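You operate a simulated robot arm through the tools that you are given. There is no shell and no other tool. Be economical: measure what you need, move in short steps, check, and stop when the job is done.

Carry out the task below with a simulated two-armed robot. There is one attempt and no reset: what you move stays moved.

## Task
Put the smaller mushroom on the stand into the yellow tub and press its lid on.
Fine: stem up; the lid of the tub's colour; the tub stays on the sled, draw the sled out again. Where these are worked on the way, their far stop is far enough and under half their travel is too little: press sled.

The check looks at the end state, three seconds after you hand in, the way a careful person would. Anything else that was tipped, shoved, dropped, spilled or broken makes it a failure. Lids that push on must go on centred and level and be pressed home; caps that screw on are set level and turned clockwise until they are tight.

## Robot
Two 6-joint arms with two-finger grippers on one trunk, on a base that drives. Base frame: it is fixed to the floor where the robot stands at the start and does not move with it; the origin is under the middle of the robot, x ahead of it, y to its left, z up. Readings come in m, degrees, newtons and seconds.
The left shoulder is at the start at [0.07, 0.148, 1.426], the right one opposite. With the tool pointing down near the work surface each hand reaches from about 0.2 to 0.5 m from the robot's upright axis, wherever it stands, measured 20 degrees to its own side. Places, roughly: mushroom (5x5x4 cm) [0.5, 0.1, 0.7]; mushroom (6x6x5 cm) [0.4, 0.1, 0.7]; narrow yellow tub inside [0.5, 0, 0.7]; press bar [0.6, 0, 0.8]; press sled [0.5, 0, 0.7]; seat of the press sled [0.5, 0, 0.7]. Payload 2.45 kg a hand.
The TCP of each hand is the grasp point between the finger pads, 0.03 m short of the fingertips. In the tool frame z runs along the fingers and y along their closing line. Largest opening 0.106 m; the body of the gripper starts 0.079 m behind the TCP.
Orientation is told as [roll, pitch, yaw] about the base's x, y, z axes, in that order, counted from this pose: with the fingers straight down and closing along the base's y, the tool's x points along the base's -x, its y along +y and its z along -z.

## Interface
- The arms move only by the tool move_arm. It takes "left_deltas", "right_deltas" or both (then of equal length, played together; a hand with none holds still); each is one flat list of numbers, 6 for each row, row after row: the shift along the base's x, y, z in cm, then the turn, a rotation vector about the base's x, y, z in degrees. In form: [tx, ty, tz, rx, ry, rz, tx, ty, tz, rx, ry, rz, ...]. A call has 1 to 12 rows; each row shifts and turns the commanded pose from where the row before left it. "left_hand" and "right_hand" are, for a hand that has rows, the gripper command, from -1 (fully open) to 1 (shut), values between in proportion, set as the call begins (left out, the last holds). Each row takes 0.2 s and may step no farther than 0.05 m and 8.6 degrees from the row before; otherwise, or with a gripper value out of range, the whole call is refused. Where a pose cannot be reached the arm comes as near as it can. A force on the tool above 90 N (or 10 N above the force at the start of the call, whichever is more), or a blocked arm, ends the call early, and 0.2 s more pass. The fingers move at their own pace (about 0.072 m/s each) and stop on an object; they squeeze with about 40 N. The grip force told is the motor's: it shows also when the fingers shut on nothing. Time passes only in rows, and 0.2 s behind the last, so rows that do not move let the fingers close. The reply holds the time, the measured pose of the TCP, the force on the tool along the base axes, the opening and the grip force, in the units named above and with some noise, with the torque about the TCP (base axes, N m) and any sound that the robot's microphone picked up.
- Cameras (640 x 400 px; columns grow to the right, rows downward): "scene" is now at [0.1158, 0.0074, 1.6219]; the picture's right is [0.11, -0.99, 0.00], its down [-0.87, -0.09, -0.49] and it looks along [0.49, 0.05, -0.87] (base axes); focal length 294 px, centre (320, 200). "left" rides on the left gripper at [0.076, 0.002, -0.106] in its tool frame; the picture's right is [-0.02, 1.00, 0.00], its down [-0.78, -0.02, -0.62] and it looks along [-0.62, -0.01, 0.78] (tool axes); focal length 247 px, centre (320, 200). "right" rides on the right gripper at [0.076, -0.002, -0.106] in its tool frame; the picture's right is [0.02, 1.00, 0.00], its down [-0.78, 0.02, -0.62] and it looks along [-0.62, 0.01, 0.78] (tool axes); focal length 247 px, centre (320, 200). There is no depth. A picture from a camera that has moved, and an enlarged one, comes with that camera's place and axes in the base frame and with its lens.
- snapshot(camera): a new picture of that camera. It takes no simulated time.
- raise_lower(by): slides the trunk up (or, below 0, down) by that many m; the arms and the scene camera ride with it, the base frame stays. It gives what a move gives, with no picture.
- roll_base(legs): drives the robot by 1 to 6 legs, each [ahead, left, turn to the left] in m, m and degrees, along the robot's own axes; the way and the turn of a leg run together, so that a leg with both is an arc; at most 1.5 m and 180 degrees a leg. The arms and the cameras ride along, it lands a little off, and it stops where it bumps. It gives what a move gives.
- pan_tilt(pan, tilt): turns the head with the scene camera to pan (to the left, within 86 degrees either way) and tilt (down, from -29 to 69), counted from straight ahead of the robot. It gives what a move gives.
- zoom(camera, box): a new picture of the part [left, top, right, bottom] of that camera's present view, enlarged. It takes no simulated time.
- job_done(): hands the job in; it is judged then, once.

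Go step by step. Nothing tells you exact positions but the pictures and the camera data: compare them with the known pose of the tool, close in by small moves and look again before you grip or let go. The budget is 120 turns and 108 pictures, counting those below and the enlarged ones. Unless the task says otherwise, let go and move clear before handing in, and close with one line.

The tools are called after ">>>" as name(argument=value, ...) on one line, values as JSON. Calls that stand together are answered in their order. move_arm: Moves the arms, as the interface text tells. Its arguments: {"type":"object","properties":{"left_deltas":{"type":"array"},"left_hand":{"type":"number"},"right_deltas":{"type":"array"},"right_hand":{"type":"number"}},"required":[]} The other tools are called the same way: raise_lower (by) slides the trunk up or down; roll_base (legs) drives the base; pan_tilt (pan, tilt) turns the head that bears the scene camera; snapshot (camera) takes a picture; zoom (camera, box) takes an enlarged picture of a part of a camera's view; job_done () hands the job in.

At the start:

```text
time: 0.0
left_eef_pos: [0.5078, 0.2668, 1.0457]
left_orientation: [-0.1, 0.0, 0.1]
left_ft_force: [-0.5, -0.9, 0.2]
left_moment: [0.03, 0.0, 0.01]
left_opening: 0.1061
left_grip_force: 0.1
right_eef_pos: [0.5567, -0.2334, 1.0771]
right_orientation: [0.0, -0.1, 0.1]
right_ft_force: [0.4, -0.3, 0.0]
right_moment: [-0.01, -0.03, 0.0]
right_opening: 0.1062
right_grip_force: 0.1
trunk travel left (down, up): [-0.899, 0.041]
robot x, y, heading: [0.001, 0.0014, -0.0]
head pan, tilt: [6.3, 60.5]
```

scene: 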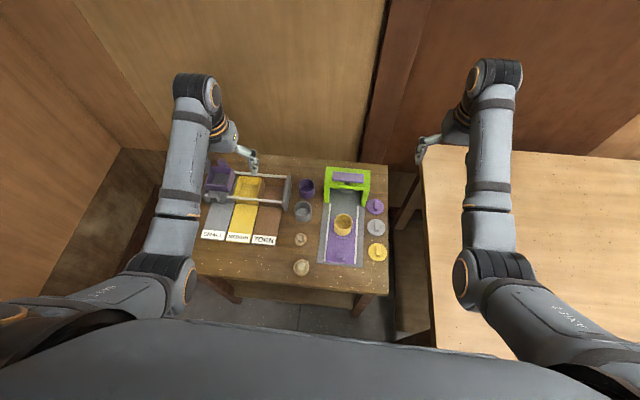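
right: 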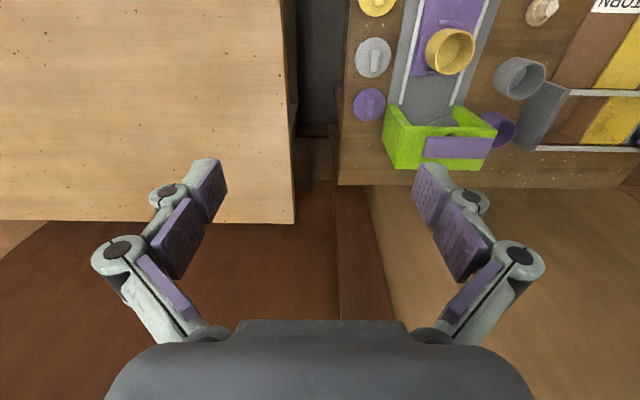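
left: 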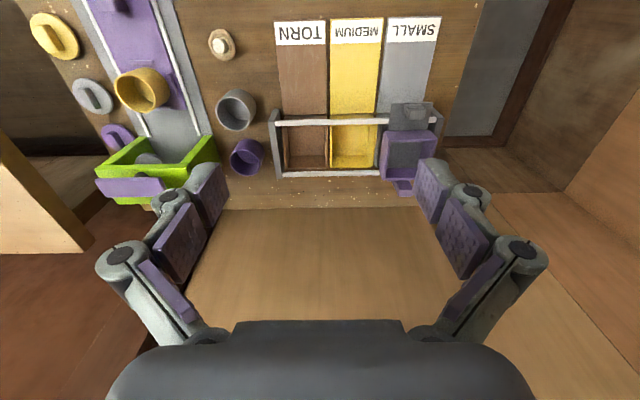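

I see a small table with a sorting rack, three tubs, a green press with a sled holding the yellow tub, three lids and two mushrooms. I'll zoom in for details.

>>> zoom(camera="scene", box=[270, 150, 410, 290])

>>> zoom(camera="scene", box=[190, 140, 310, 260])

```text
2.86 times, centred on (340, 220) of scene
camera zoom: at [0.1158, 0.0074, 1.6219], right [0.11, -0.99, 0.0], down [-0.87, -0.09, -0.49], along [0.49, 0.05, -0.87], focal length 840 px, centre (263, 143)
```

zoom: 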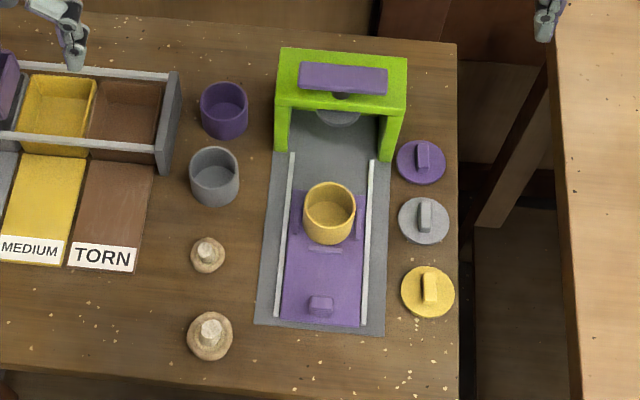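

```text
3.33 times, centred on (250, 200) of scene
camera zoom: at [0.1158, 0.0074, 1.6219], right [0.11, -0.99, 0.0], down [-0.87, -0.09, -0.49], along [0.49, 0.05, -0.87], focal length 980 px, centre (553, 200)
```

zoom: 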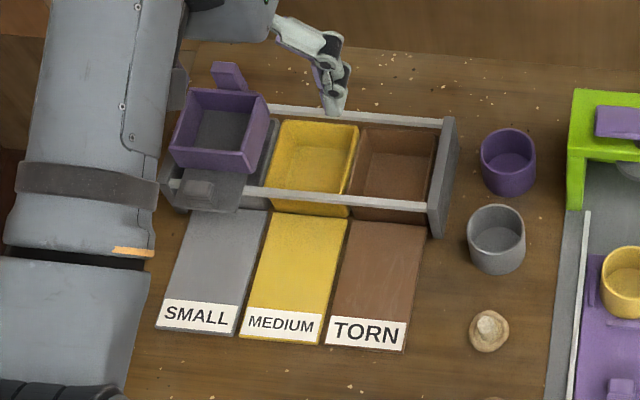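

The smaller mushroom is about (0.47, 0.11), stem already up; the tub is about (0.53, -0.03), the yellow lid about (0.46, -0.15) and the press about x 0.65. I'll bring the left hand over the mushroom and the right hand towards the yellow lid, still high.

>>> move_arm(left_deltas=[-0.9, -4, -2.5, 0, 0, 0, -0.9, -4, -2.5, 0, 0, 0, -0.8, -4, -2.5, 0, 0, 0, -0.8, -3.9, -2.5, 0, 0, 0, 0, 0, 0, 0, 0, 0], right_deltas=[-2.4, 1, -2.5, 0, 0, 0, -2.4, 1.5, -2.5, 0, 0, 0, -2.4, 1.5, -2.5, 0, 0, 0, -2.4, 1.5, -2.5, 0, 0, 0, 0, 0, 0, 0, 0, 0])

>>> snapshot(camera="left")

>>> snapshot(camera="right")

```text
time: 1.4
left_eef_pos: [0.4806, 0.173, 0.9389]
left_orientation: [6.8, -0.7, 1.1]
left_ft_force: [0.0, 0.4, 0.2]
left_moment: [0.0, -0.02, -0.01]
left_opening: 0.1059
left_grip_force: 0.1
right_eef_pos: [0.4587, -0.1771, 0.9749]
right_orientation: [0.0, 0.0, -0.1]
right_ft_force: [-0.6, 0.4, -0.1]
right_moment: [0.0, -0.01, -0.05]
right_opening: 0.1058
right_grip_force: 0.0
trunk travel left (down, up): [-0.899, 0.041]
robot x, y, heading: [-0.0016, 0.0008, -0.2]
head pan, tilt: [6.3, 60.5]
stopped in row 5 (left hand): the arm was blocked; the commanded pose is now the measured one
```

```text
102 pictures are left
camera left: at [0.4035, 0.161, 1.0439], right [0.0, 0.99, 0.12], down [0.78, -0.07, 0.62], along [0.63, 0.09, -0.77], focal length 247 px, centre (320, 200)
```

left: 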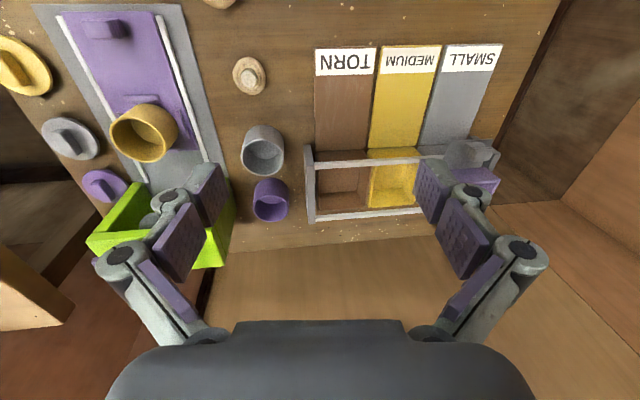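

```text
101 pictures are left
camera right: at [0.3827, -0.1793, 1.0807], right [-0.02, 1.0, 0.0], down [0.78, 0.02, 0.62], along [0.62, 0.01, -0.78], focal length 247 px, centre (320, 200)
```

right: 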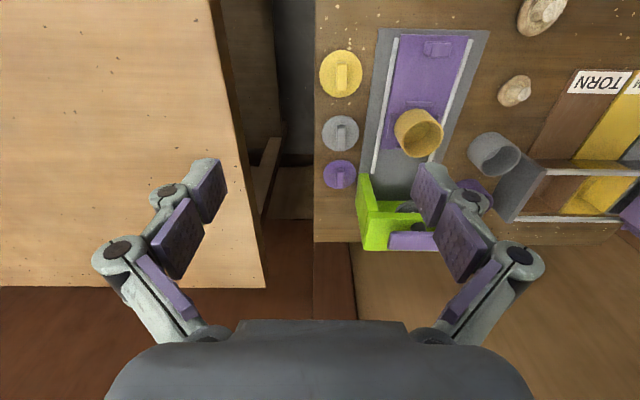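

The left arm is blocked when reaching inward of its 20° line, so I'll use the base to bring targets to the arm. I raise the hands, level the left one, and shift the robot to the right.

>>> move_arm(left_deltas=[0, 1, 4, -3.4, 0.3, -0.5, 0, 0, 4, -3.4, 0.3, -0.5, 0, 0, 2, 0, 0, 0, 0, 0, 0, 0, 0, 0], right_deltas=[0, 0, 5, 0, 0, 0, 0, 0, 5, 0, 0, 0, 0, 0, 5, 0, 0, 0, 0, 0, 0, 0, 0, 0])

>>> roll_base(legs=[[0, -0.07, 0]])

>>> raise_lower(by=-0.15)

>>> snapshot(camera="left")

>>> snapshot(camera="scene")

```text
time: 2.4
left_eef_pos: [0.4789, 0.1814, 1.0399]
left_orientation: [-0.1, 0.0, 0.2]
left_ft_force: [0.2, 0.2, 0.4]
left_moment: [-0.01, 0.03, 0.0]
left_opening: 0.106
left_grip_force: 0.1
right_eef_pos: [0.4684, -0.17, 1.041]
right_orientation: [-1.4, 0.5, -0.4]
right_ft_force: [-0.9, 0.3, 0.3]
right_moment: [-0.02, -0.03, 0.01]
right_opening: 0.1061
right_grip_force: 0.1
right hand out of reach, approached as far as the arm can: row 2, 3
trunk travel left (down, up): [-0.899, 0.041]
robot x, y, heading: [0.0009, -0.0005, -0.1]
head pan, tilt: [6.3, 60.5]
```

```text
time: 3.4
left_eef_pos: [0.481, 0.1168, 1.0376]
left_orientation: [-0.5, 0.0, 0.1]
left_ft_force: [0.0, 0.9, 0.1]
left_moment: [-0.07, 0.0, -0.04]
left_opening: 0.1061
left_grip_force: 0.1
right_eef_pos: [0.4712, -0.2375, 1.043]
right_orientation: [-1.7, 0.2, -0.4]
right_ft_force: [1.1, 0.3, 1.2]
right_moment: [-0.06, -0.03, 0.03]
right_opening: 0.1061
right_grip_force: 0.0
trunk travel left (down, up): [-0.899, 0.041]
robot x, y, heading: [-0.0013, -0.0728, -0.1]
head pan, tilt: [6.3, 60.5]
```

```text
time: 5.2
left_eef_pos: [0.4793, 0.1123, 0.8878]
left_orientation: [-0.1, 0.1, 0.2]
left_ft_force: [0.3, 0.7, -0.1]
left_moment: [-0.01, 0.01, -0.01]
left_opening: 0.1062
left_grip_force: 0.1
right_eef_pos: [0.4708, -0.2438, 0.8934]
right_orientation: [-1.5, 0.0, -0.4]
right_ft_force: [0.0, -0.2, 0.1]
right_moment: [0.0, 0.0, -0.03]
right_opening: 0.1061
right_grip_force: 0.0
trunk travel left (down, up): [-0.749, 0.191]
robot x, y, heading: [0.0013, -0.068, -0.1]
head pan, tilt: [6.3, 60.5]
```

```text
100 pictures are left
camera left: at [0.4036, 0.1137, 0.9944], right [0.02, 1.0, 0.0], down [0.78, -0.01, 0.62], along [0.62, -0.01, -0.78], focal length 247 px, centre (320, 200)
```

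left: 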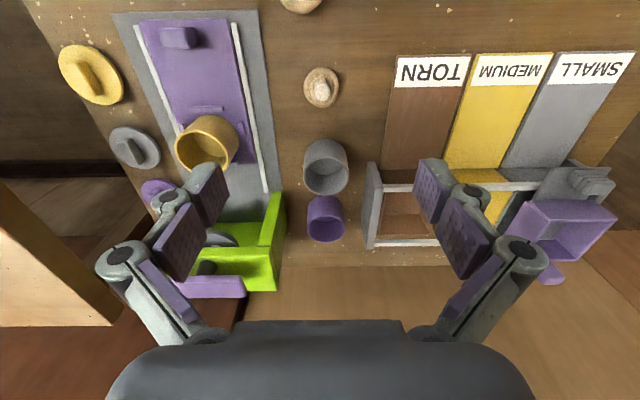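

```text
99 pictures are left
camera scene: at [0.1156, -0.0633, 1.472], right [0.11, -0.99, 0.0], down [-0.87, -0.09, -0.49], along [0.49, 0.05, -0.87], focal length 294 px, centre (320, 200)
```

scene: 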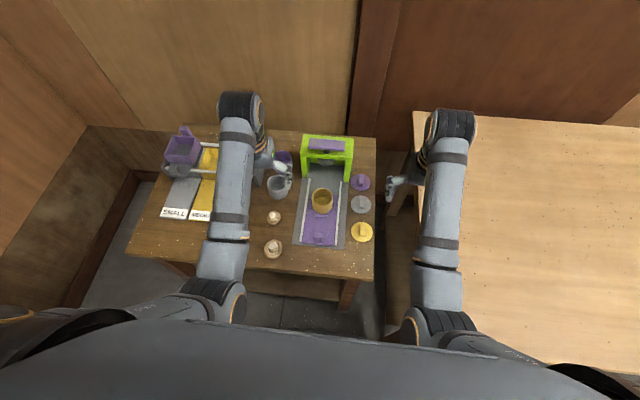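

The hand is nearly above the small mushroom (≈(0.478, 0.114)). The tub is narrow, so I'll want to grip the stem; zooming to judge sizes.

>>> zoom(camera="left", box=[280, 60, 370, 116])

>>> zoom(camera="left", box=[100, 0, 340, 150])

```text
7.11 times, centred on (325, 88) of left
camera zoom: at [0.4036, 0.1137, 0.9944], right [0.02, 1.0, 0.0], down [0.78, -0.01, 0.62], along [0.62, -0.01, -0.78], focal length 1756 px, centre (284, 996)
```

zoom: 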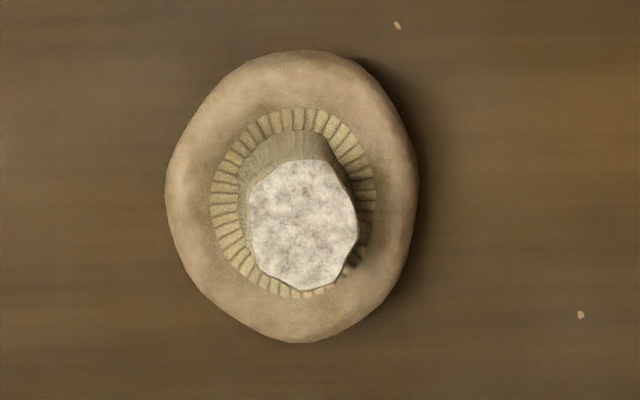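

```text
2.67 times, centred on (220, 75) of left
camera zoom: at [0.4036, 0.1137, 0.9944], right [0.02, 1.0, 0.0], down [0.78, -0.01, 0.62], along [0.62, -0.01, -0.78], focal length 659 px, centre (587, 533)
```

zoom: 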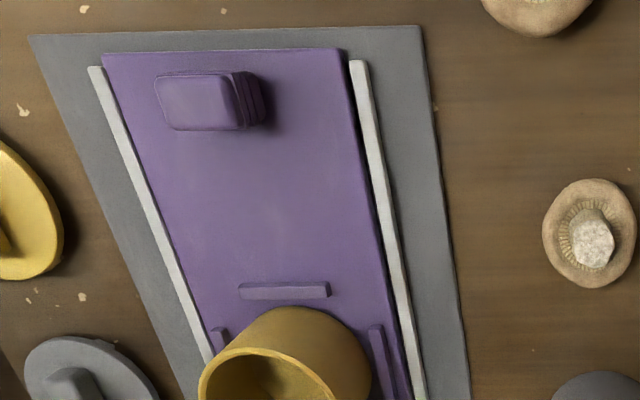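

The mushroom stands cap down, stem (≈1.7 cm) up. I'll descend in part with half-open fingers and look again to fix the height.

>>> move_arm(left_deltas=[-0.2, 0.3, -3, 0, 0, 0, 0, 0, -3, 0, 0, 0, 0, 0, -2, 0, 0, 0, 0, 0, 0, 0, 0, 0], left_hand=0)

>>> snapshot(camera="left")

```text
time: 6.2
left_eef_pos: [0.4763, 0.1147, 0.8086]
left_orientation: [-0.1, 0.0, 0.2]
left_ft_force: [0.5, -0.3, 0.3]
left_moment: [0.02, 0.01, 0.02]
left_opening: 0.0527
left_grip_force: 0.0
right_eef_pos: [0.4712, -0.2422, 0.8928]
right_orientation: [-1.5, 0.2, -0.4]
right_ft_force: [0.9, 0.7, 0.5]
right_moment: [-0.02, -0.01, 0.0]
right_opening: 0.1061
right_grip_force: 0.1
trunk travel left (down, up): [-0.749, 0.191]
robot x, y, heading: [0.0001, -0.0698, 0.2]
head pan, tilt: [6.3, 60.5]
```

```text
96 pictures are left
camera left: at [0.4006, 0.1166, 0.914], right [0.02, 1.0, 0.0], down [0.78, -0.01, 0.62], along [0.62, -0.01, -0.78], focal length 247 px, centre (320, 200)
```

left: 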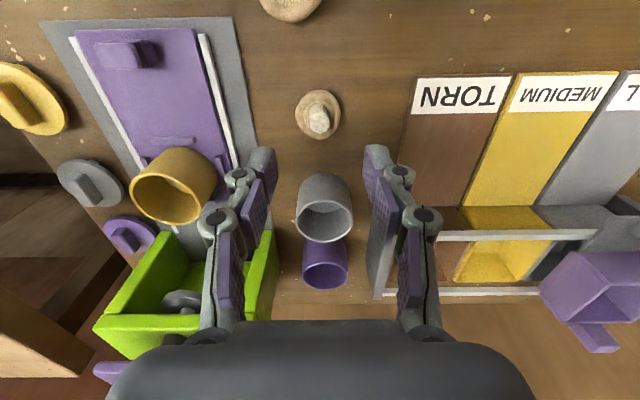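

Stem top comes out at about (0.479, 0.114, 0.71). Going down to just around the stem, then a check.

>>> move_arm(left_deltas=[0.3, 0, -2, 0, 0, 0, 0, 0, -2, 0, 0, 0, 0, 0, -2, 0, 0, 0, 0, 0, 0, 0, 0, 0])

>>> snapshot(camera="left")

```text
time: 7.2
left_eef_pos: [0.4805, 0.1144, 0.7481]
left_orientation: [-0.1, 0.1, 0.2]
left_ft_force: [-0.2, -0.5, 0.3]
left_moment: [0.0, -0.01, 0.01]
left_opening: 0.0529
left_grip_force: 0.0
right_eef_pos: [0.4706, -0.2435, 0.8932]
right_orientation: [-1.6, 0.2, -0.4]
right_ft_force: [-0.3, -0.5, 0.2]
right_moment: [0.01, 0.02, -0.02]
right_opening: 0.106
right_grip_force: 0.1
trunk travel left (down, up): [-0.749, 0.191]
robot x, y, heading: [-0.0011, -0.0698, 0.0]
head pan, tilt: [6.3, 60.5]
```

```text
95 pictures are left
camera left: at [0.4044, 0.1163, 0.8534], right [0.02, 1.0, 0.0], down [0.78, -0.01, 0.62], along [0.62, -0.01, -0.78], focal length 247 px, centre (320, 200)
```

left: 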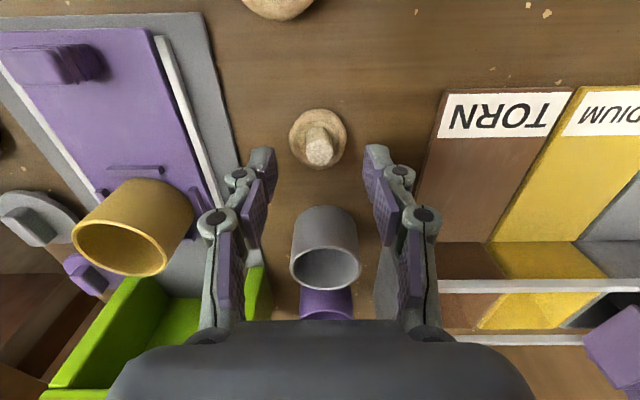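

The stem is centred between the fingertips. Down 2 cm, then close.

>>> move_arm(left_deltas=[0, 0, -1, 0, 0, 0, 0, 0, -1, 0, 0, 0, 0, 0, 0, 0, 0, 0])

>>> zoom(camera="left", box=[220, 80, 420, 205])

```text
time: 8.0
left_eef_pos: [0.4819, 0.1154, 0.7284]
left_orientation: [-0.3, 0.1, 0.2]
left_ft_force: [0.6, 0.6, -0.2]
left_moment: [-0.01, 0.02, 0.02]
left_opening: 0.0529
left_grip_force: 0.0
right_eef_pos: [0.4704, -0.2431, 0.8933]
right_orientation: [-1.5, 0.2, -0.4]
right_ft_force: [-0.2, 0.7, -0.1]
right_moment: [0.02, 0.02, 0.01]
right_opening: 0.106
right_grip_force: 0.0
trunk travel left (down, up): [-0.749, 0.191]
robot x, y, heading: [-0.0043, -0.068, -0.1]
head pan, tilt: [6.3, 60.5]
```

```text
3.20 times, centred on (320, 142) of left
camera zoom: at [0.4052, 0.1166, 0.8331], right [0.02, 1.0, 0.0], down [0.78, -0.01, 0.62], along [0.62, -0.01, -0.78], focal length 790 px, centre (320, 384)
```

zoom: 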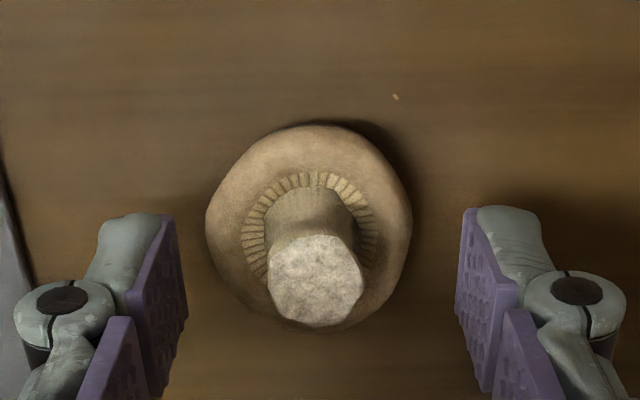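

>>> move_arm(left_deltas=[-0.2, 0, -0.3, 0, 0, 0, 0, 0, 0, 0, 0, 0, 0, 0, 0, 0, 0, 0, 0, 0, 0, 0, 0, 0], left_hand=1)

>>> move_arm(left_deltas=[0, 0, 2, 0, 0, 0, 0, 0, 4, 0, 0, 0, 0, 0, 4, 0, 0, 0, 0, 0, 0, 0, 0, 0])

>>> snapshot(camera="left")

```text
time: 9.0
left_eef_pos: [0.4794, 0.1151, 0.7268]
left_orientation: [-0.2, -0.1, 0.2]
left_ft_force: [2.3, -3.1, 10.1]
left_moment: [-0.18, -0.07, -0.01]
left_opening: 0.0156
left_grip_force: 11.8
right_eef_pos: [0.4695, -0.2432, 0.8934]
right_orientation: [-1.4, 0.1, -0.5]
right_ft_force: [-0.7, -0.2, -0.6]
right_moment: [0.0, -0.03, 0.01]
right_opening: 0.1057
right_grip_force: 0.0
trunk travel left (down, up): [-0.749, 0.191]
robot x, y, heading: [0.0015, -0.0711, 0.0]
head pan, tilt: [6.3, 60.5]
```

```text
time: 10.0
left_eef_pos: [0.4772, 0.1139, 0.8266]
left_orientation: [-0.3, 0.0, 0.2]
left_ft_force: [1.0, -0.6, -0.1]
left_moment: [0.02, -0.01, -0.01]
left_opening: 0.0156
left_grip_force: 12.0
right_eef_pos: [0.4702, -0.2427, 0.8924]
right_orientation: [-1.4, 0.2, -0.4]
right_ft_force: [-0.2, 0.2, 0.1]
right_moment: [0.0, 0.03, 0.01]
right_opening: 0.1059
right_grip_force: 0.1
trunk travel left (down, up): [-0.749, 0.191]
robot x, y, heading: [0.0007, -0.0722, 0.0]
head pan, tilt: [6.3, 60.5]
```

```text
93 pictures are left
camera left: at [0.4016, 0.1158, 0.9322], right [0.02, 1.0, 0.0], down [0.78, -0.01, 0.62], along [0.62, -0.01, -0.78], focal length 247 px, centre (320, 200)
```

left: 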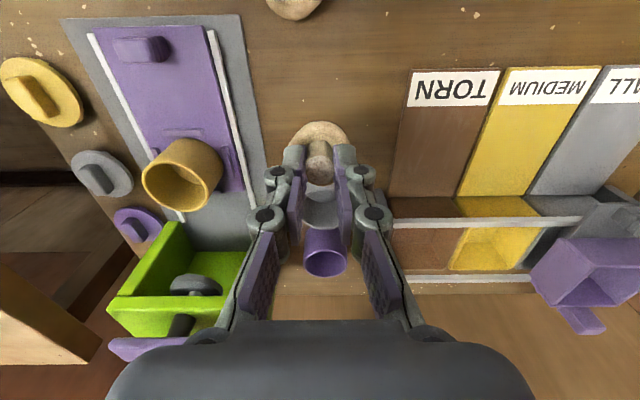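

The mushroom is held by the stem. The right table is higher (~0.87), so before turning I raise the right hand well clear, and lift the left above the press.

>>> move_arm(left_deltas=[0, 0, 4, 0, 0, 0, 0, 0, 2, 0, 0, 0, 0, 0, 0, 0, 0, 0, 0, 0, 0, 0, 0, 0], right_deltas=[3, 0.5, 3.5, 1.4, 0, 0.4, 3, 0.5, 3.5, 0, 0, 0, 3, 0.5, 3.5, 0, 0, 0, 3, 0.5, 3.5, 0, 0, 0])

```text
time: 11.0
left_eef_pos: [0.4789, 0.1156, 0.8857]
left_orientation: [-0.3, 0.0, 0.2]
left_ft_force: [0.7, -0.7, -0.3]
left_moment: [0.02, 0.03, 0.0]
left_opening: 0.0154
left_grip_force: 11.6
right_eef_pos: [0.6144, -0.2121, 0.9941]
right_orientation: [0.0, 0.2, 0.0]
right_ft_force: [0.2, -0.1, -0.5]
right_moment: [-0.01, 0.01, 0.03]
right_opening: 0.1064
right_grip_force: 0.0
right hand out of reach, approached as far as the arm can: row 1, 2, 3
trunk travel left (down, up): [-0.749, 0.191]
robot x, y, heading: [-0.0002, -0.072, -0.1]
head pan, tilt: [6.3, 60.5]
```

Now turn the base 15° right, which should carry the mushroom almost over the tub.

>>> roll_base(legs=[[0, 0, -15]])

>>> snapshot(camera="left")

>>> snapshot(camera="scene")

```text
time: 12.3
left_eef_pos: [0.5088, -0.0186, 0.8861]
left_orientation: [-0.2, 0.0, -15.2]
left_ft_force: [1.5, 0.3, -0.1]
left_moment: [0.01, 0.03, -0.02]
left_opening: 0.0158
left_grip_force: 11.9
right_eef_pos: [0.5529, -0.3711, 0.9942]
right_orientation: [0.0, 0.2, -15.4]
right_ft_force: [0.7, 0.5, -0.2]
right_moment: [-0.04, 0.02, -0.02]
right_opening: 0.1057
right_grip_force: 0.1
trunk travel left (down, up): [-0.749, 0.191]
robot x, y, heading: [0.0002, -0.0694, -15.7]
head pan, tilt: [6.3, 60.5]
```

```text
92 pictures are left
camera left: at [0.4369, 0.003, 0.9926], right [0.28, 0.96, 0.0], down [0.75, -0.22, 0.62], along [0.6, -0.18, -0.78], focal length 247 px, centre (320, 200)
```

left: 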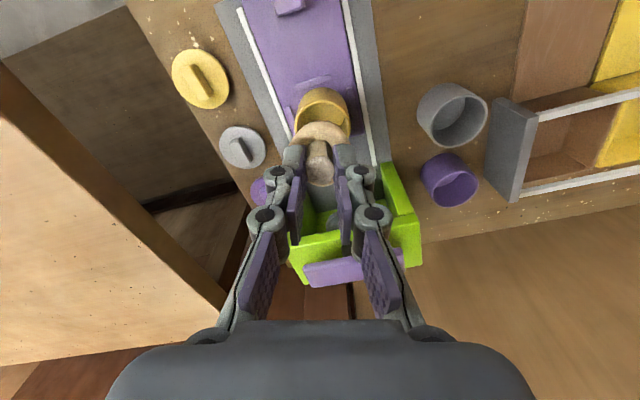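

```text
91 pictures are left
camera scene: at [0.1135, -0.0942, 1.4719], right [-0.16, -0.99, 0.0], down [-0.86, 0.14, -0.49], along [0.49, -0.08, -0.87], focal length 294 px, centre (320, 200)
```

scene: 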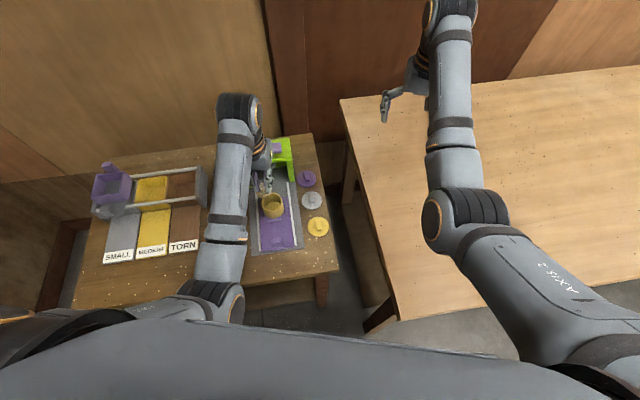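

Rays from several views put the tub rim centre at about (0.540, -0.032, 0.733). I move the mushroom over it, still above, and check.

>>> move_arm(left_deltas=[1.5, -0.6, 0, 0, 0, 0, 1.5, -0.6, -3, 0, 0, 0, 0, 0, -3, 0, 0, 0, 0, 0, 0, 0, 0, 0])

>>> snapshot(camera="left")

>>> zoom(camera="scene", box=[224, 150, 336, 220])

```text
time: 13.3
left_eef_pos: [0.54, -0.0327, 0.8263]
left_orientation: [-0.2, 0.1, -15.3]
left_ft_force: [0.7, 0.4, -0.1]
left_moment: [0.01, -0.01, -0.01]
left_opening: 0.0154
left_grip_force: 12.5
right_eef_pos: [0.5538, -0.3719, 0.9943]
right_orientation: [-0.1, 0.1, -15.5]
right_ft_force: [-0.3, 0.3, 0.3]
right_moment: [0.02, -0.02, 0.01]
right_opening: 0.1058
right_grip_force: 0.0
trunk travel left (down, up): [-0.749, 0.191]
robot x, y, heading: [-0.0021, -0.0732, -15.5]
head pan, tilt: [6.3, 60.5]
```

```text
90 pictures are left
camera left: at [0.467, -0.0103, 0.9323], right [0.28, 0.96, 0.0], down [0.75, -0.22, 0.62], along [0.6, -0.18, -0.78], focal length 247 px, centre (320, 200)
```

left: 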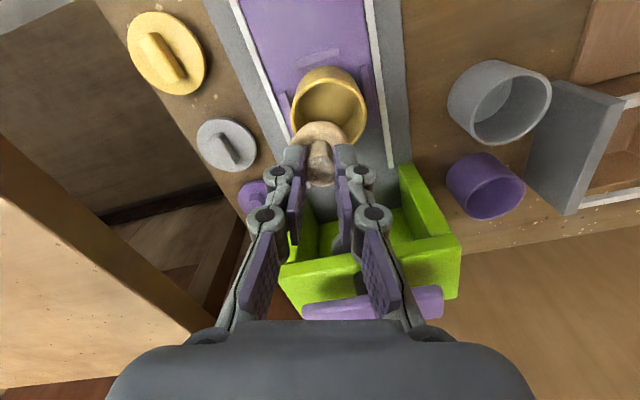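

```text
5.71 times, centred on (280, 185) of scene
camera zoom: at [0.1135, -0.0945, 1.4719], right [-0.16, -0.99, 0.0], down [-0.86, 0.14, -0.49], along [0.49, -0.08, -0.87], focal length 1680 px, centre (549, 286)
```

zoom: 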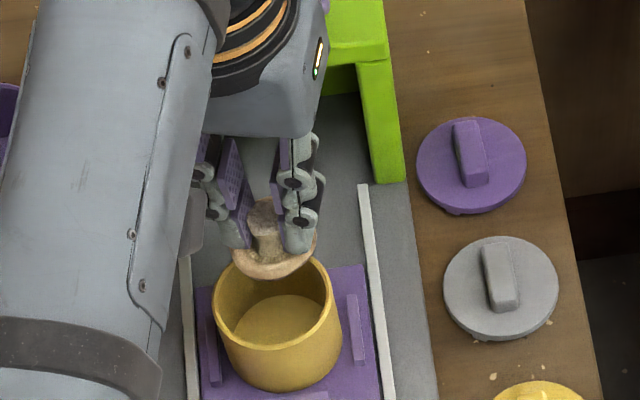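

>>> zoom(camera="left", box=[270, 50, 398, 130])

```text
5.00 times, centred on (334, 90) of left
camera zoom: at [0.467, -0.0103, 0.9323], right [0.28, 0.96, 0.0], down [0.75, -0.22, 0.62], along [0.6, -0.18, -0.78], focal length 1235 px, centre (250, 750)
```

zoom: 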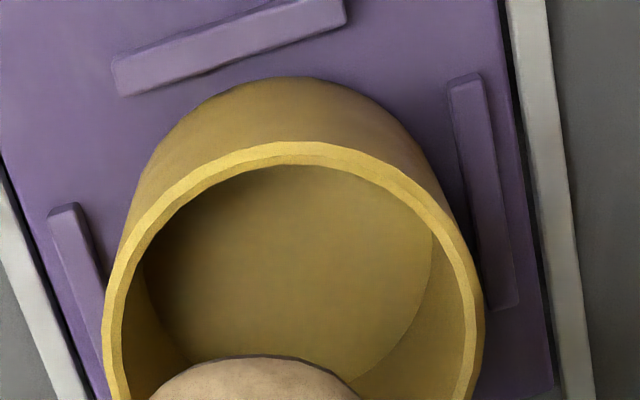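

Refined rim centre: (0.539, -0.024, 0.735), inner width ≈5.7 cm. Shift 0.7 cm left and descend partly.

>>> move_arm(left_deltas=[0, 0.7, 0, 0, 0, 0, 0, 0, -1.5, 0, 0, 0, 0, 0, -1.5, 0, 0, 0, 0, 0, 0, 0, 0, 0])

>>> snapshot(camera="left")

>>> zoom(camera="scene", box=[224, 160, 336, 230])

```text
time: 14.3
left_eef_pos: [0.539, -0.0232, 0.7967]
left_orientation: [-0.2, 0.0, -15.3]
left_ft_force: [0.7, -0.2, 0.1]
left_moment: [0.0, 0.0, -0.01]
left_opening: 0.0156
left_grip_force: 12.5
right_eef_pos: [0.5532, -0.3712, 0.9935]
right_orientation: [0.1, 0.2, -15.5]
right_ft_force: [-0.6, 0.2, 0.7]
right_moment: [-0.04, -0.01, 0.0]
right_opening: 0.106
right_grip_force: 0.2
trunk travel left (down, up): [-0.749, 0.191]
robot x, y, heading: [0.0007, -0.0699, -15.5]
head pan, tilt: [6.3, 60.5]
```

```text
87 pictures are left
camera left: at [0.4669, -0.0022, 0.9029], right [0.28, 0.96, 0.0], down [0.75, -0.22, 0.62], along [0.6, -0.18, -0.78], focal length 247 px, centre (320, 200)
```

left: 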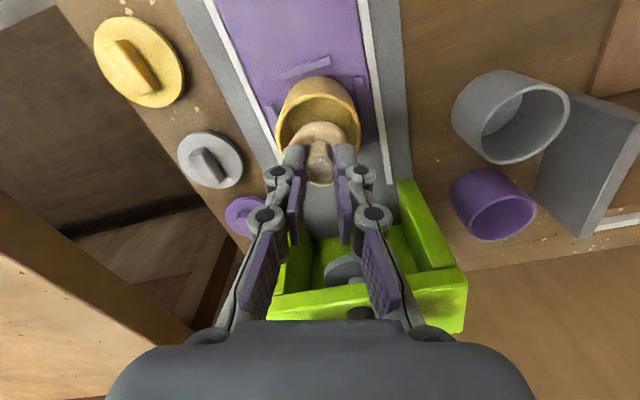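

```text
5.71 times, centred on (280, 195) of scene
camera zoom: at [0.1133, -0.0944, 1.4719], right [-0.16, -0.99, 0.0], down [-0.86, 0.14, -0.49], along [0.49, -0.08, -0.87], focal length 1680 px, centre (549, 229)
```

zoom: 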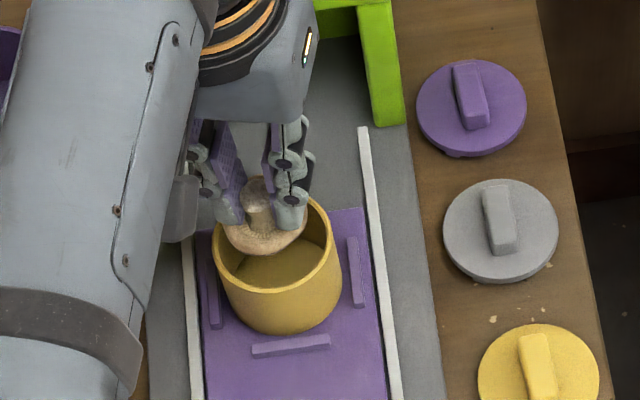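

Alignment looks good (within ~3 mm). Lowering into the tub.

>>> move_arm(left_deltas=[0.2, 0, -1, 0, 0, 0, 0, 0, -1, 0, 0, 0, 0, 0, -0.8, 0, 0, 0, 0, 0, 0, 0, 0, 0])

>>> zoom(camera="scene", box=[224, 160, 336, 230])

>>> zoom(camera="left", box=[240, 70, 400, 190])

```text
time: 15.3
left_eef_pos: [0.5414, -0.0246, 0.768]
left_orientation: [-0.2, 0.1, -15.2]
left_ft_force: [0.2, 0.2, 0.8]
left_moment: [-0.01, 0.0, 0.02]
left_opening: 0.0157
left_grip_force: 11.6
right_eef_pos: [0.5533, -0.3725, 0.9934]
right_orientation: [0.0, 0.1, -15.4]
right_ft_force: [-0.1, -0.1, -1.1]
right_moment: [0.0, -0.04, -0.04]
right_opening: 0.1058
right_grip_force: 0.0
trunk travel left (down, up): [-0.749, 0.191]
robot x, y, heading: [0.002, -0.0649, -15.6]
head pan, tilt: [6.3, 60.5]
```

```text
5.71 times, centred on (280, 195) of scene
camera zoom: at [0.1134, -0.0945, 1.4719], right [-0.16, -0.99, 0.0], down [-0.86, 0.14, -0.49], along [0.49, -0.08, -0.87], focal length 1680 px, centre (549, 229)
```

zoom: 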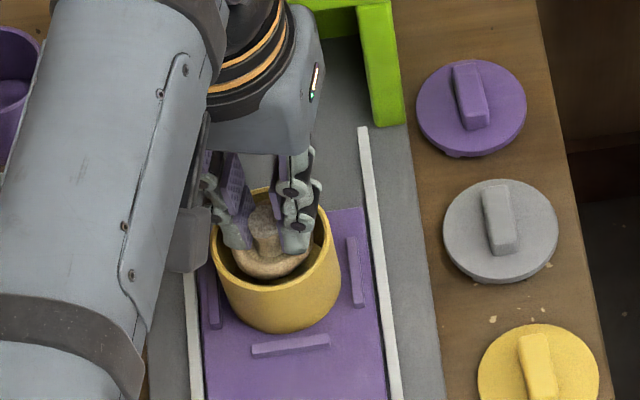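

```text
3.33 times, centred on (320, 130) of left
camera zoom: at [0.4692, -0.0019, 0.8744], right [0.28, 0.96, 0.0], down [0.75, -0.22, 0.62], along [0.6, -0.18, -0.78], focal length 823 px, centre (320, 433)
```

zoom: 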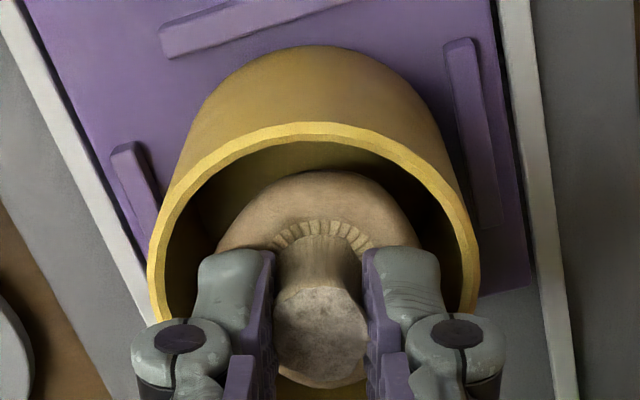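

The mushroom is inside and centred. Lowering the last bit until it touches the floor.

>>> move_arm(left_deltas=[0, 0, -0.5, 0, 0, 0, 0, 0, -0.3, 0, 0, 0, 0, 0, 0, 0, 0, 0])

```text
time: 16.1
left_eef_pos: [0.5421, -0.0243, 0.7613]
left_orientation: [-0.1, 0.0, -15.3]
left_ft_force: [0.4, 0.6, -0.2]
left_moment: [-0.01, 0.01, -0.02]
left_opening: 0.0156
left_grip_force: 12.1
right_eef_pos: [0.5539, -0.3713, 0.9937]
right_orientation: [0.0, 0.2, -15.5]
right_ft_force: [0.1, -0.4, 0.0]
right_moment: [-0.01, 0.01, -0.06]
right_opening: 0.1059
right_grip_force: 0.1
trunk travel left (down, up): [-0.749, 0.191]
robot x, y, heading: [-0.0033, -0.0675, -15.5]
head pan, tilt: [6.3, 60.5]
```

>>> move_arm(left_deltas=[0, 0, -0.3, 0, 0, 0, 0, 0, -0.3, 0, 0, 0, 0, 0, 0, 0, 0, 0])

>>> zoom(camera="left", box=[240, 70, 400, 190])

```text
time: 16.9
left_eef_pos: [0.5411, -0.0245, 0.7549]
left_orientation: [-0.2, 0.1, -15.2]
left_ft_force: [-0.4, -0.2, -0.5]
left_moment: [-0.03, 0.01, 0.03]
left_opening: 0.0155
left_grip_force: 11.6
right_eef_pos: [0.5532, -0.3713, 0.9933]
right_orientation: [0.1, 0.2, -15.4]
right_ft_force: [0.2, 0.0, -0.3]
right_moment: [-0.04, -0.02, -0.01]
right_opening: 0.1061
right_grip_force: 0.0
trunk travel left (down, up): [-0.749, 0.191]
robot x, y, heading: [-0.0009, -0.0705, -15.4]
head pan, tilt: [6.3, 60.5]
```

```text
3.33 times, centred on (320, 130) of left
camera zoom: at [0.4687, -0.0023, 0.8612], right [0.28, 0.96, 0.0], down [0.75, -0.22, 0.62], along [0.59, -0.18, -0.78], focal length 823 px, centre (320, 433)
```

zoom: 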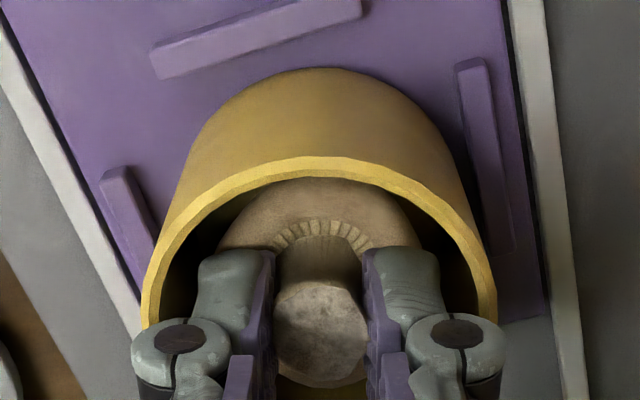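

>>> move_arm(left_deltas=[0, 0, -0.3, 0, 0, 0, 0, 0, -0.3, 0, 0, 0, 0, 0, 0, 0, 0, 0])

```text
time: 17.7
left_eef_pos: [0.5415, -0.0238, 0.7486]
left_orientation: [-0.2, 0.0, -15.3]
left_ft_force: [0.2, -0.1, 0.1]
left_moment: [-0.01, 0.0, -0.01]
left_opening: 0.0155
left_grip_force: 12.0
right_eef_pos: [0.5536, -0.3709, 0.9943]
right_orientation: [0.0, 0.2, -15.4]
right_ft_force: [0.0, 0.3, -0.5]
right_moment: [0.0, 0.03, -0.03]
right_opening: 0.1059
right_grip_force: 0.1
trunk travel left (down, up): [-0.749, 0.191]
robot x, y, heading: [0.0041, -0.0679, -15.3]
head pan, tilt: [6.3, 60.5]
```

>>> move_arm(left_deltas=[0, 0, -0.3, 0, 0, 0, 0, 0, -0.3, 0, 0, 0, 0, 0, 0, 0, 0, 0])

>>> zoom(camera="left", box=[240, 70, 400, 190])

```text
time: 18.5
left_eef_pos: [0.5418, -0.0237, 0.7432]
left_orientation: [-0.3, 0.0, -15.2]
left_ft_force: [-0.1, 0.0, 3.1]
left_moment: [-0.05, 0.01, 0.02]
left_opening: 0.015
left_grip_force: 12.0
right_eef_pos: [0.5527, -0.3713, 0.9948]
right_orientation: [0.0, 0.1, -15.5]
right_ft_force: [0.2, -0.5, -0.2]
right_moment: [0.03, -0.01, 0.01]
right_opening: 0.1059
right_grip_force: 0.1
trunk travel left (down, up): [-0.749, 0.191]
robot x, y, heading: [0.0016, -0.0679, -15.6]
head pan, tilt: [6.3, 60.5]
```

```text
3.33 times, centred on (320, 130) of left
camera zoom: at [0.4688, -0.0021, 0.8489], right [0.28, 0.96, 0.0], down [0.75, -0.22, 0.62], along [0.6, -0.18, -0.78], focal length 823 px, centre (320, 433)
```

zoom: 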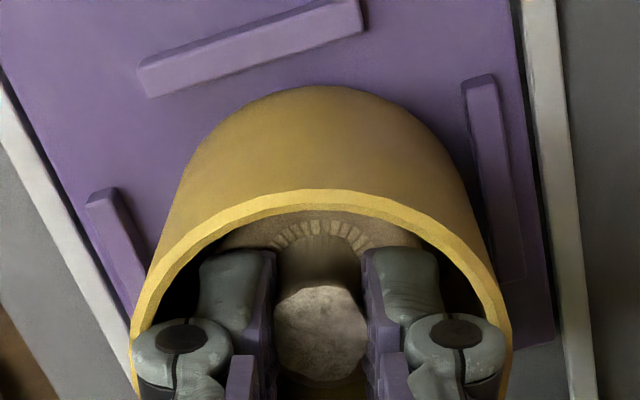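

Floor contact (3 N). Opening slightly, about 4 mm each side, then lifting straight.

>>> move_arm(left_deltas=[0, 0, 0, 0, 0, 0, 0, 0, 0, 0, 0, 0, 0, 0, 1, 0, 0, 0, 0, 0, 3, 0, 0, 0, 0, 0, 4, 0, 0, 0, 0, 0, 4, 0, 0, 0, 0, 0, 0, 0, 0, 0], left_hand=0.56)

>>> snapshot(camera="left")

>>> zoom(camera="scene", box=[224, 160, 336, 230])

```text
time: 20.1
left_eef_pos: [0.5411, -0.0242, 0.862]
left_orientation: [-0.3, 0.0, -15.3]
left_ft_force: [-0.1, -0.4, -1.1]
left_moment: [0.02, 0.01, -0.01]
left_opening: 0.0189
left_grip_force: 0.0
right_eef_pos: [0.5541, -0.3716, 0.9938]
right_orientation: [0.0, 0.3, -15.5]
right_ft_force: [-0.5, 0.6, 0.4]
right_moment: [0.0, 0.01, 0.01]
right_opening: 0.1061
right_grip_force: 0.1
trunk travel left (down, up): [-0.749, 0.191]
robot x, y, heading: [0.0036, -0.0706, -15.4]
head pan, tilt: [6.3, 60.5]
```

```text
81 pictures are left
camera left: at [0.4681, -0.0013, 0.9679], right [0.28, 0.96, 0.0], down [0.75, -0.22, 0.62], along [0.59, -0.18, -0.78], focal length 247 px, centre (320, 200)
```

left: 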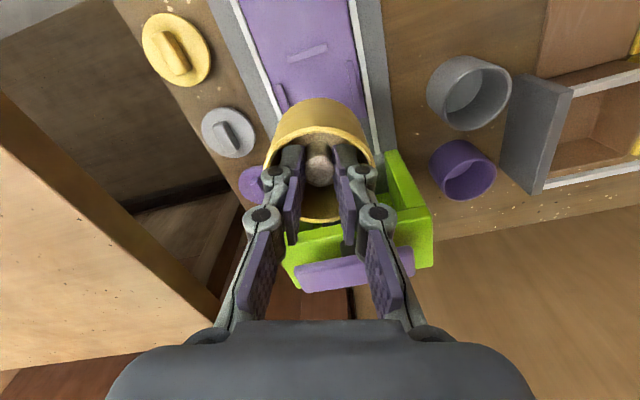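

```text
5.71 times, centred on (280, 195) of scene
camera zoom: at [0.1137, -0.0944, 1.4719], right [-0.16, -0.99, 0.0], down [-0.86, 0.14, -0.49], along [0.49, -0.08, -0.87], focal length 1680 px, centre (549, 229)
```

zoom: 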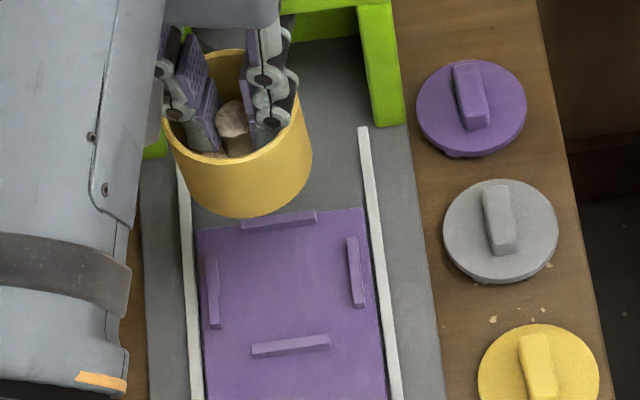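

The finger knuckles wedged in the tub wall and the tub came up with the hand. I lower it straight back to its seat, then close slightly to free the wall.

>>> move_arm(left_deltas=[0, 0, -4, 0, 0, 0, 0, 0, -4, 0, 0, 0, 0, 0, -2, 0, 0, 0, 0, 0, 0, 0, 0, 0])

>>> snapshot(camera="left")

>>> zoom(camera="scene", box=[224, 160, 336, 230])

```text
time: 21.1
left_eef_pos: [0.5414, -0.0244, 0.7627]
left_orientation: [-0.3, 0.0, -15.3]
left_ft_force: [-0.5, 0.0, 0.4]
left_moment: [-0.03, -0.01, 0.03]
left_opening: 0.0194
left_grip_force: 0.0
right_eef_pos: [0.552, -0.3726, 0.9955]
right_orientation: [0.0, 0.2, -15.5]
right_ft_force: [0.7, 0.3, -0.3]
right_moment: [0.0, 0.01, 0.0]
right_opening: 0.106
right_grip_force: 0.1
trunk travel left (down, up): [-0.749, 0.191]
robot x, y, heading: [0.0006, -0.0686, -15.7]
head pan, tilt: [6.3, 60.5]
```

```text
79 pictures are left
camera left: at [0.4693, -0.0015, 0.8679], right [0.28, 0.96, 0.0], down [0.75, -0.22, 0.62], along [0.6, -0.18, -0.78], focal length 247 px, centre (320, 200)
```

left: 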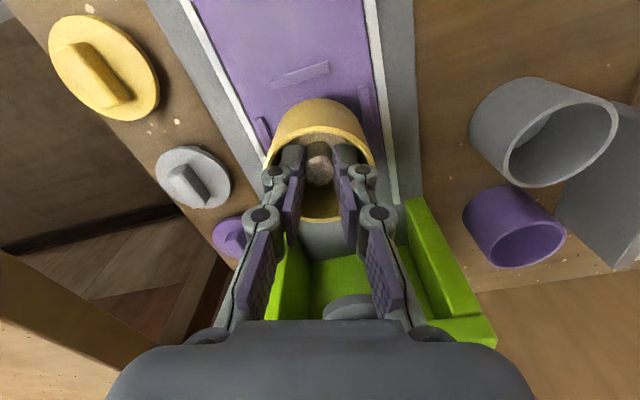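

```text
5.71 times, centred on (280, 195) of scene
camera zoom: at [0.1135, -0.0944, 1.4719], right [-0.16, -0.99, 0.0], down [-0.86, 0.14, -0.49], along [0.49, -0.08, -0.87], focal length 1680 px, centre (549, 229)
```

zoom: 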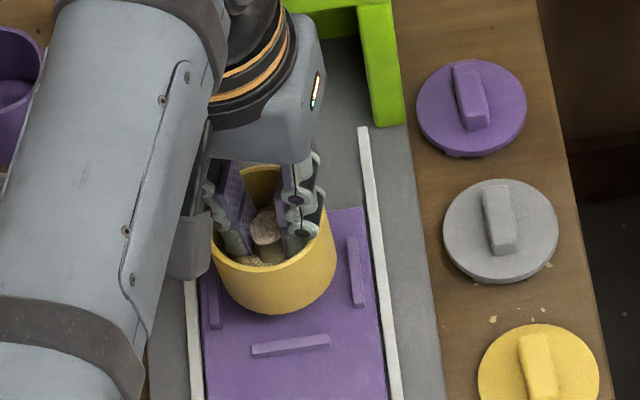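

>>> move_arm(left_deltas=[0, 0, -1, 0, 0, 0, 0, 0, -0.6, 0, 0, 0, 0, 0, -0.3, 0, 0, 0, 0, 0, 0, 0, 0, 0])

>>> zoom(camera="scene", box=[224, 160, 336, 230])

>>> zoom(camera="left", box=[240, 70, 400, 190])

```text
time: 22.1
left_eef_pos: [0.5425, -0.0236, 0.7451]
left_orientation: [-0.2, -0.1, -15.3]
left_ft_force: [1.3, -1.3, 4.9]
left_moment: [-0.01, 0.01, 0.03]
left_opening: 0.019
left_grip_force: 0.0
right_eef_pos: [0.5532, -0.3727, 0.9937]
right_orientation: [0.1, 0.1, -15.5]
right_ft_force: [0.5, 0.0, -0.3]
right_moment: [0.01, -0.02, 0.01]
right_opening: 0.1059
right_grip_force: 0.0
trunk travel left (down, up): [-0.749, 0.191]
robot x, y, heading: [0.0013, -0.0708, -15.5]
head pan, tilt: [6.3, 60.5]
```

```text
5.71 times, centred on (280, 195) of scene
camera zoom: at [0.1129, -0.0946, 1.472], right [-0.16, -0.99, 0.0], down [-0.86, 0.14, -0.49], along [0.49, -0.08, -0.87], focal length 1680 px, centre (549, 229)
```

zoom: 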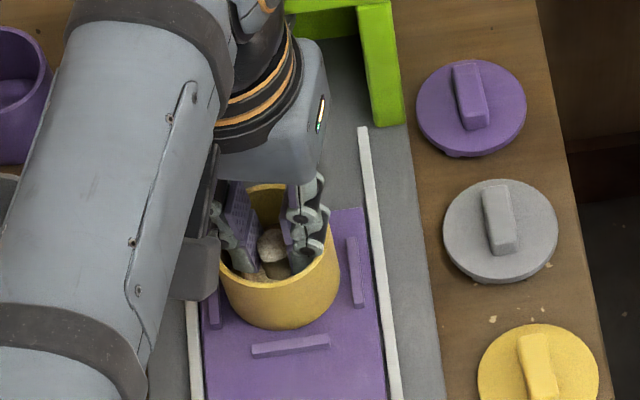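

```text
3.33 times, centred on (320, 130) of left
camera zoom: at [0.4687, -0.0019, 0.8503], right [0.28, 0.96, 0.0], down [0.75, -0.22, 0.62], along [0.6, -0.18, -0.78], focal length 823 px, centre (320, 433)
```

zoom: 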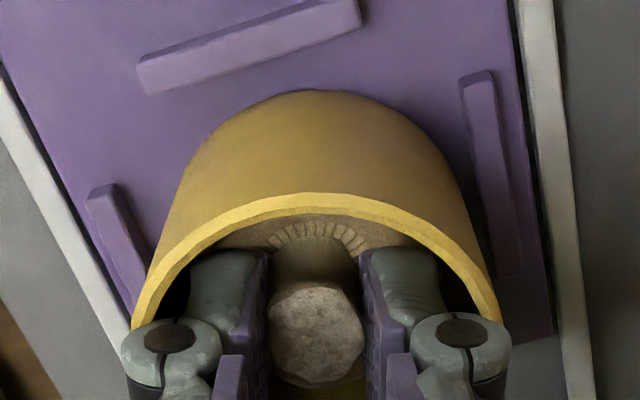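

Tub is back on the seat. Closing the fingers a hair to free the wall without gripping the stem, then lift 1.5 cm slowly and look.

>>> move_arm(left_deltas=[0, 0, 0, 0, 0, 0, 0, 0, 0, 0, 0, 0, 0, 0, 0, 0, 0, 0], left_hand=0.675)

>>> zoom(camera="left", box=[240, 70, 400, 190])

```text
time: 22.9
left_eef_pos: [0.5408, -0.0233, 0.7446]
left_orientation: [-0.1, 0.0, -15.2]
left_ft_force: [-0.5, 0.9, -0.2]
left_moment: [0.02, 0.01, -0.01]
left_opening: 0.0163
left_grip_force: 0.1
right_eef_pos: [0.5542, -0.3719, 0.9942]
right_orientation: [0.0, 0.3, -15.5]
right_ft_force: [-0.5, 0.6, 0.3]
right_moment: [-0.02, 0.03, 0.0]
right_opening: 0.106
right_grip_force: 0.1
trunk travel left (down, up): [-0.749, 0.191]
robot x, y, heading: [-0.0025, -0.0704, -15.7]
head pan, tilt: [6.3, 60.5]
```

```text
3.33 times, centred on (320, 130) of left
camera zoom: at [0.4685, -0.0015, 0.8497], right [0.28, 0.96, 0.0], down [0.75, -0.22, 0.62], along [0.59, -0.18, -0.78], focal length 823 px, centre (320, 433)
```

zoom: 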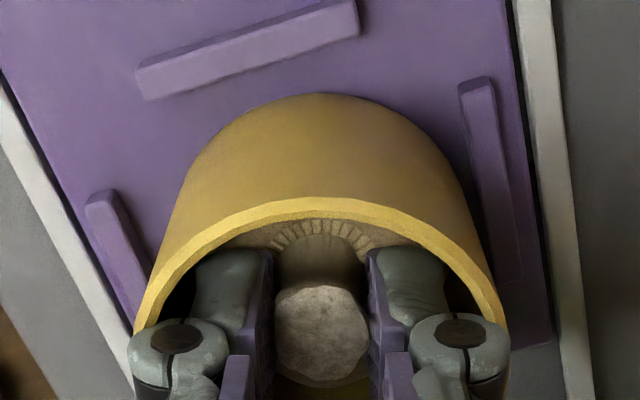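

>>> move_arm(left_deltas=[0, 0, 0.4, 0, 0, 0, 0, 0, 0.4, 0, 0, 0, 0, 0, 0, 0, 0, 0])

>>> zoom(camera="left", box=[240, 70, 400, 190])

```text
time: 23.7
left_eef_pos: [0.5409, -0.0235, 0.7504]
left_orientation: [-0.2, 0.0, -15.2]
left_ft_force: [0.0, 0.4, 0.2]
left_moment: [-0.01, 0.02, 0.0]
left_opening: 0.0168
left_grip_force: 0.1
right_eef_pos: [0.5525, -0.3708, 0.9948]
right_orientation: [0.0, 0.2, -15.5]
right_ft_force: [0.8, 0.6, 1.0]
right_moment: [0.0, -0.01, 0.04]
right_opening: 0.106
right_grip_force: 0.1
trunk travel left (down, up): [-0.749, 0.191]
robot x, y, heading: [-0.0017, -0.0682, -15.6]
head pan, tilt: [6.3, 60.5]
```

```text
3.33 times, centred on (320, 130) of left
camera zoom: at [0.4684, -0.0019, 0.8574], right [0.28, 0.96, 0.0], down [0.75, -0.22, 0.62], along [0.59, -0.18, -0.78], focal length 823 px, centre (320, 433)
```

zoom: 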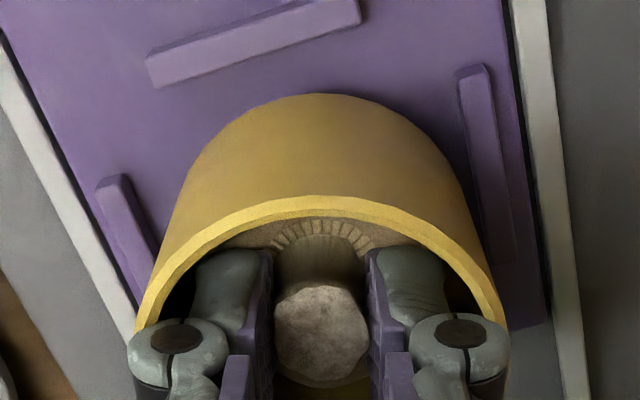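

The tub still rides along, so I set it back, close onto the stem (which frees the wall), and then lift the mushroom slightly to release it from higher up.

>>> move_arm(left_deltas=[0, 0, -0.4, 0, 0, 0, 0, 0, -0.5, 0, 0, 0, 0, 0, 0, 0, 0, 0])

>>> move_arm(left_deltas=[0, 0, 0, 0, 0, 0, 0, 0, 0, 0, 0, 0, 0, 0, 0.4, 0, 0, 0, 0, 0, 0.4, 0, 0, 0, 0, 0, 0, 0, 0, 0], left_hand=1)

>>> zoom(camera="left", box=[240, 70, 400, 190])

```text
time: 24.5
left_eef_pos: [0.542, -0.0233, 0.7439]
left_orientation: [-0.2, -0.2, -15.4]
left_ft_force: [-0.3, 0.0, 3.7]
left_moment: [0.0, -0.01, 0.01]
left_opening: 0.0167
left_grip_force: 0.1
right_eef_pos: [0.5525, -0.373, 0.9947]
right_orientation: [0.1, 0.1, -15.4]
right_ft_force: [-1.1, 0.3, 0.3]
right_moment: [0.0, -0.02, 0.0]
right_opening: 0.106
right_grip_force: 0.0
trunk travel left (down, up): [-0.749, 0.191]
robot x, y, heading: [0.0037, -0.0704, -15.6]
head pan, tilt: [6.3, 60.5]
```

```text
time: 25.7
left_eef_pos: [0.5418, -0.0246, 0.7499]
left_orientation: [-0.2, 0.0, -15.2]
left_ft_force: [-0.2, 0.1, -0.6]
left_moment: [0.01, 0.01, -0.01]
left_opening: 0.0152
left_grip_force: 11.6
right_eef_pos: [0.5534, -0.3722, 0.9945]
right_orientation: [0.0, 0.3, -15.5]
right_ft_force: [1.2, 0.1, 0.6]
right_moment: [0.03, -0.03, -0.01]
right_opening: 0.1061
right_grip_force: 0.1
trunk travel left (down, up): [-0.749, 0.191]
robot x, y, heading: [-0.0012, -0.0669, -15.3]
head pan, tilt: [6.3, 60.5]
```

```text
3.33 times, centred on (320, 130) of left
camera zoom: at [0.4688, -0.0017, 0.8568], right [0.28, 0.96, 0.0], down [0.75, -0.22, 0.62], along [0.59, -0.18, -0.78], focal length 823 px, centre (320, 433)
```

zoom: 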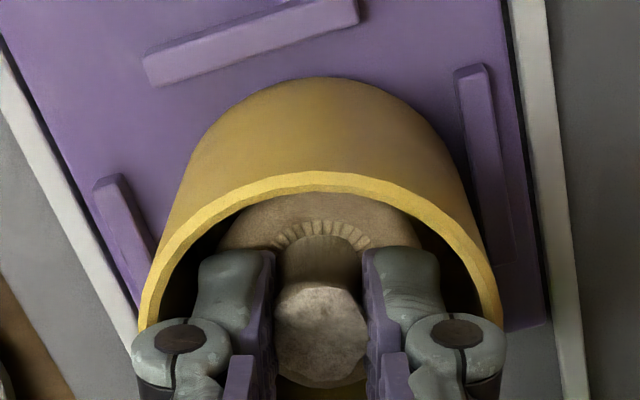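

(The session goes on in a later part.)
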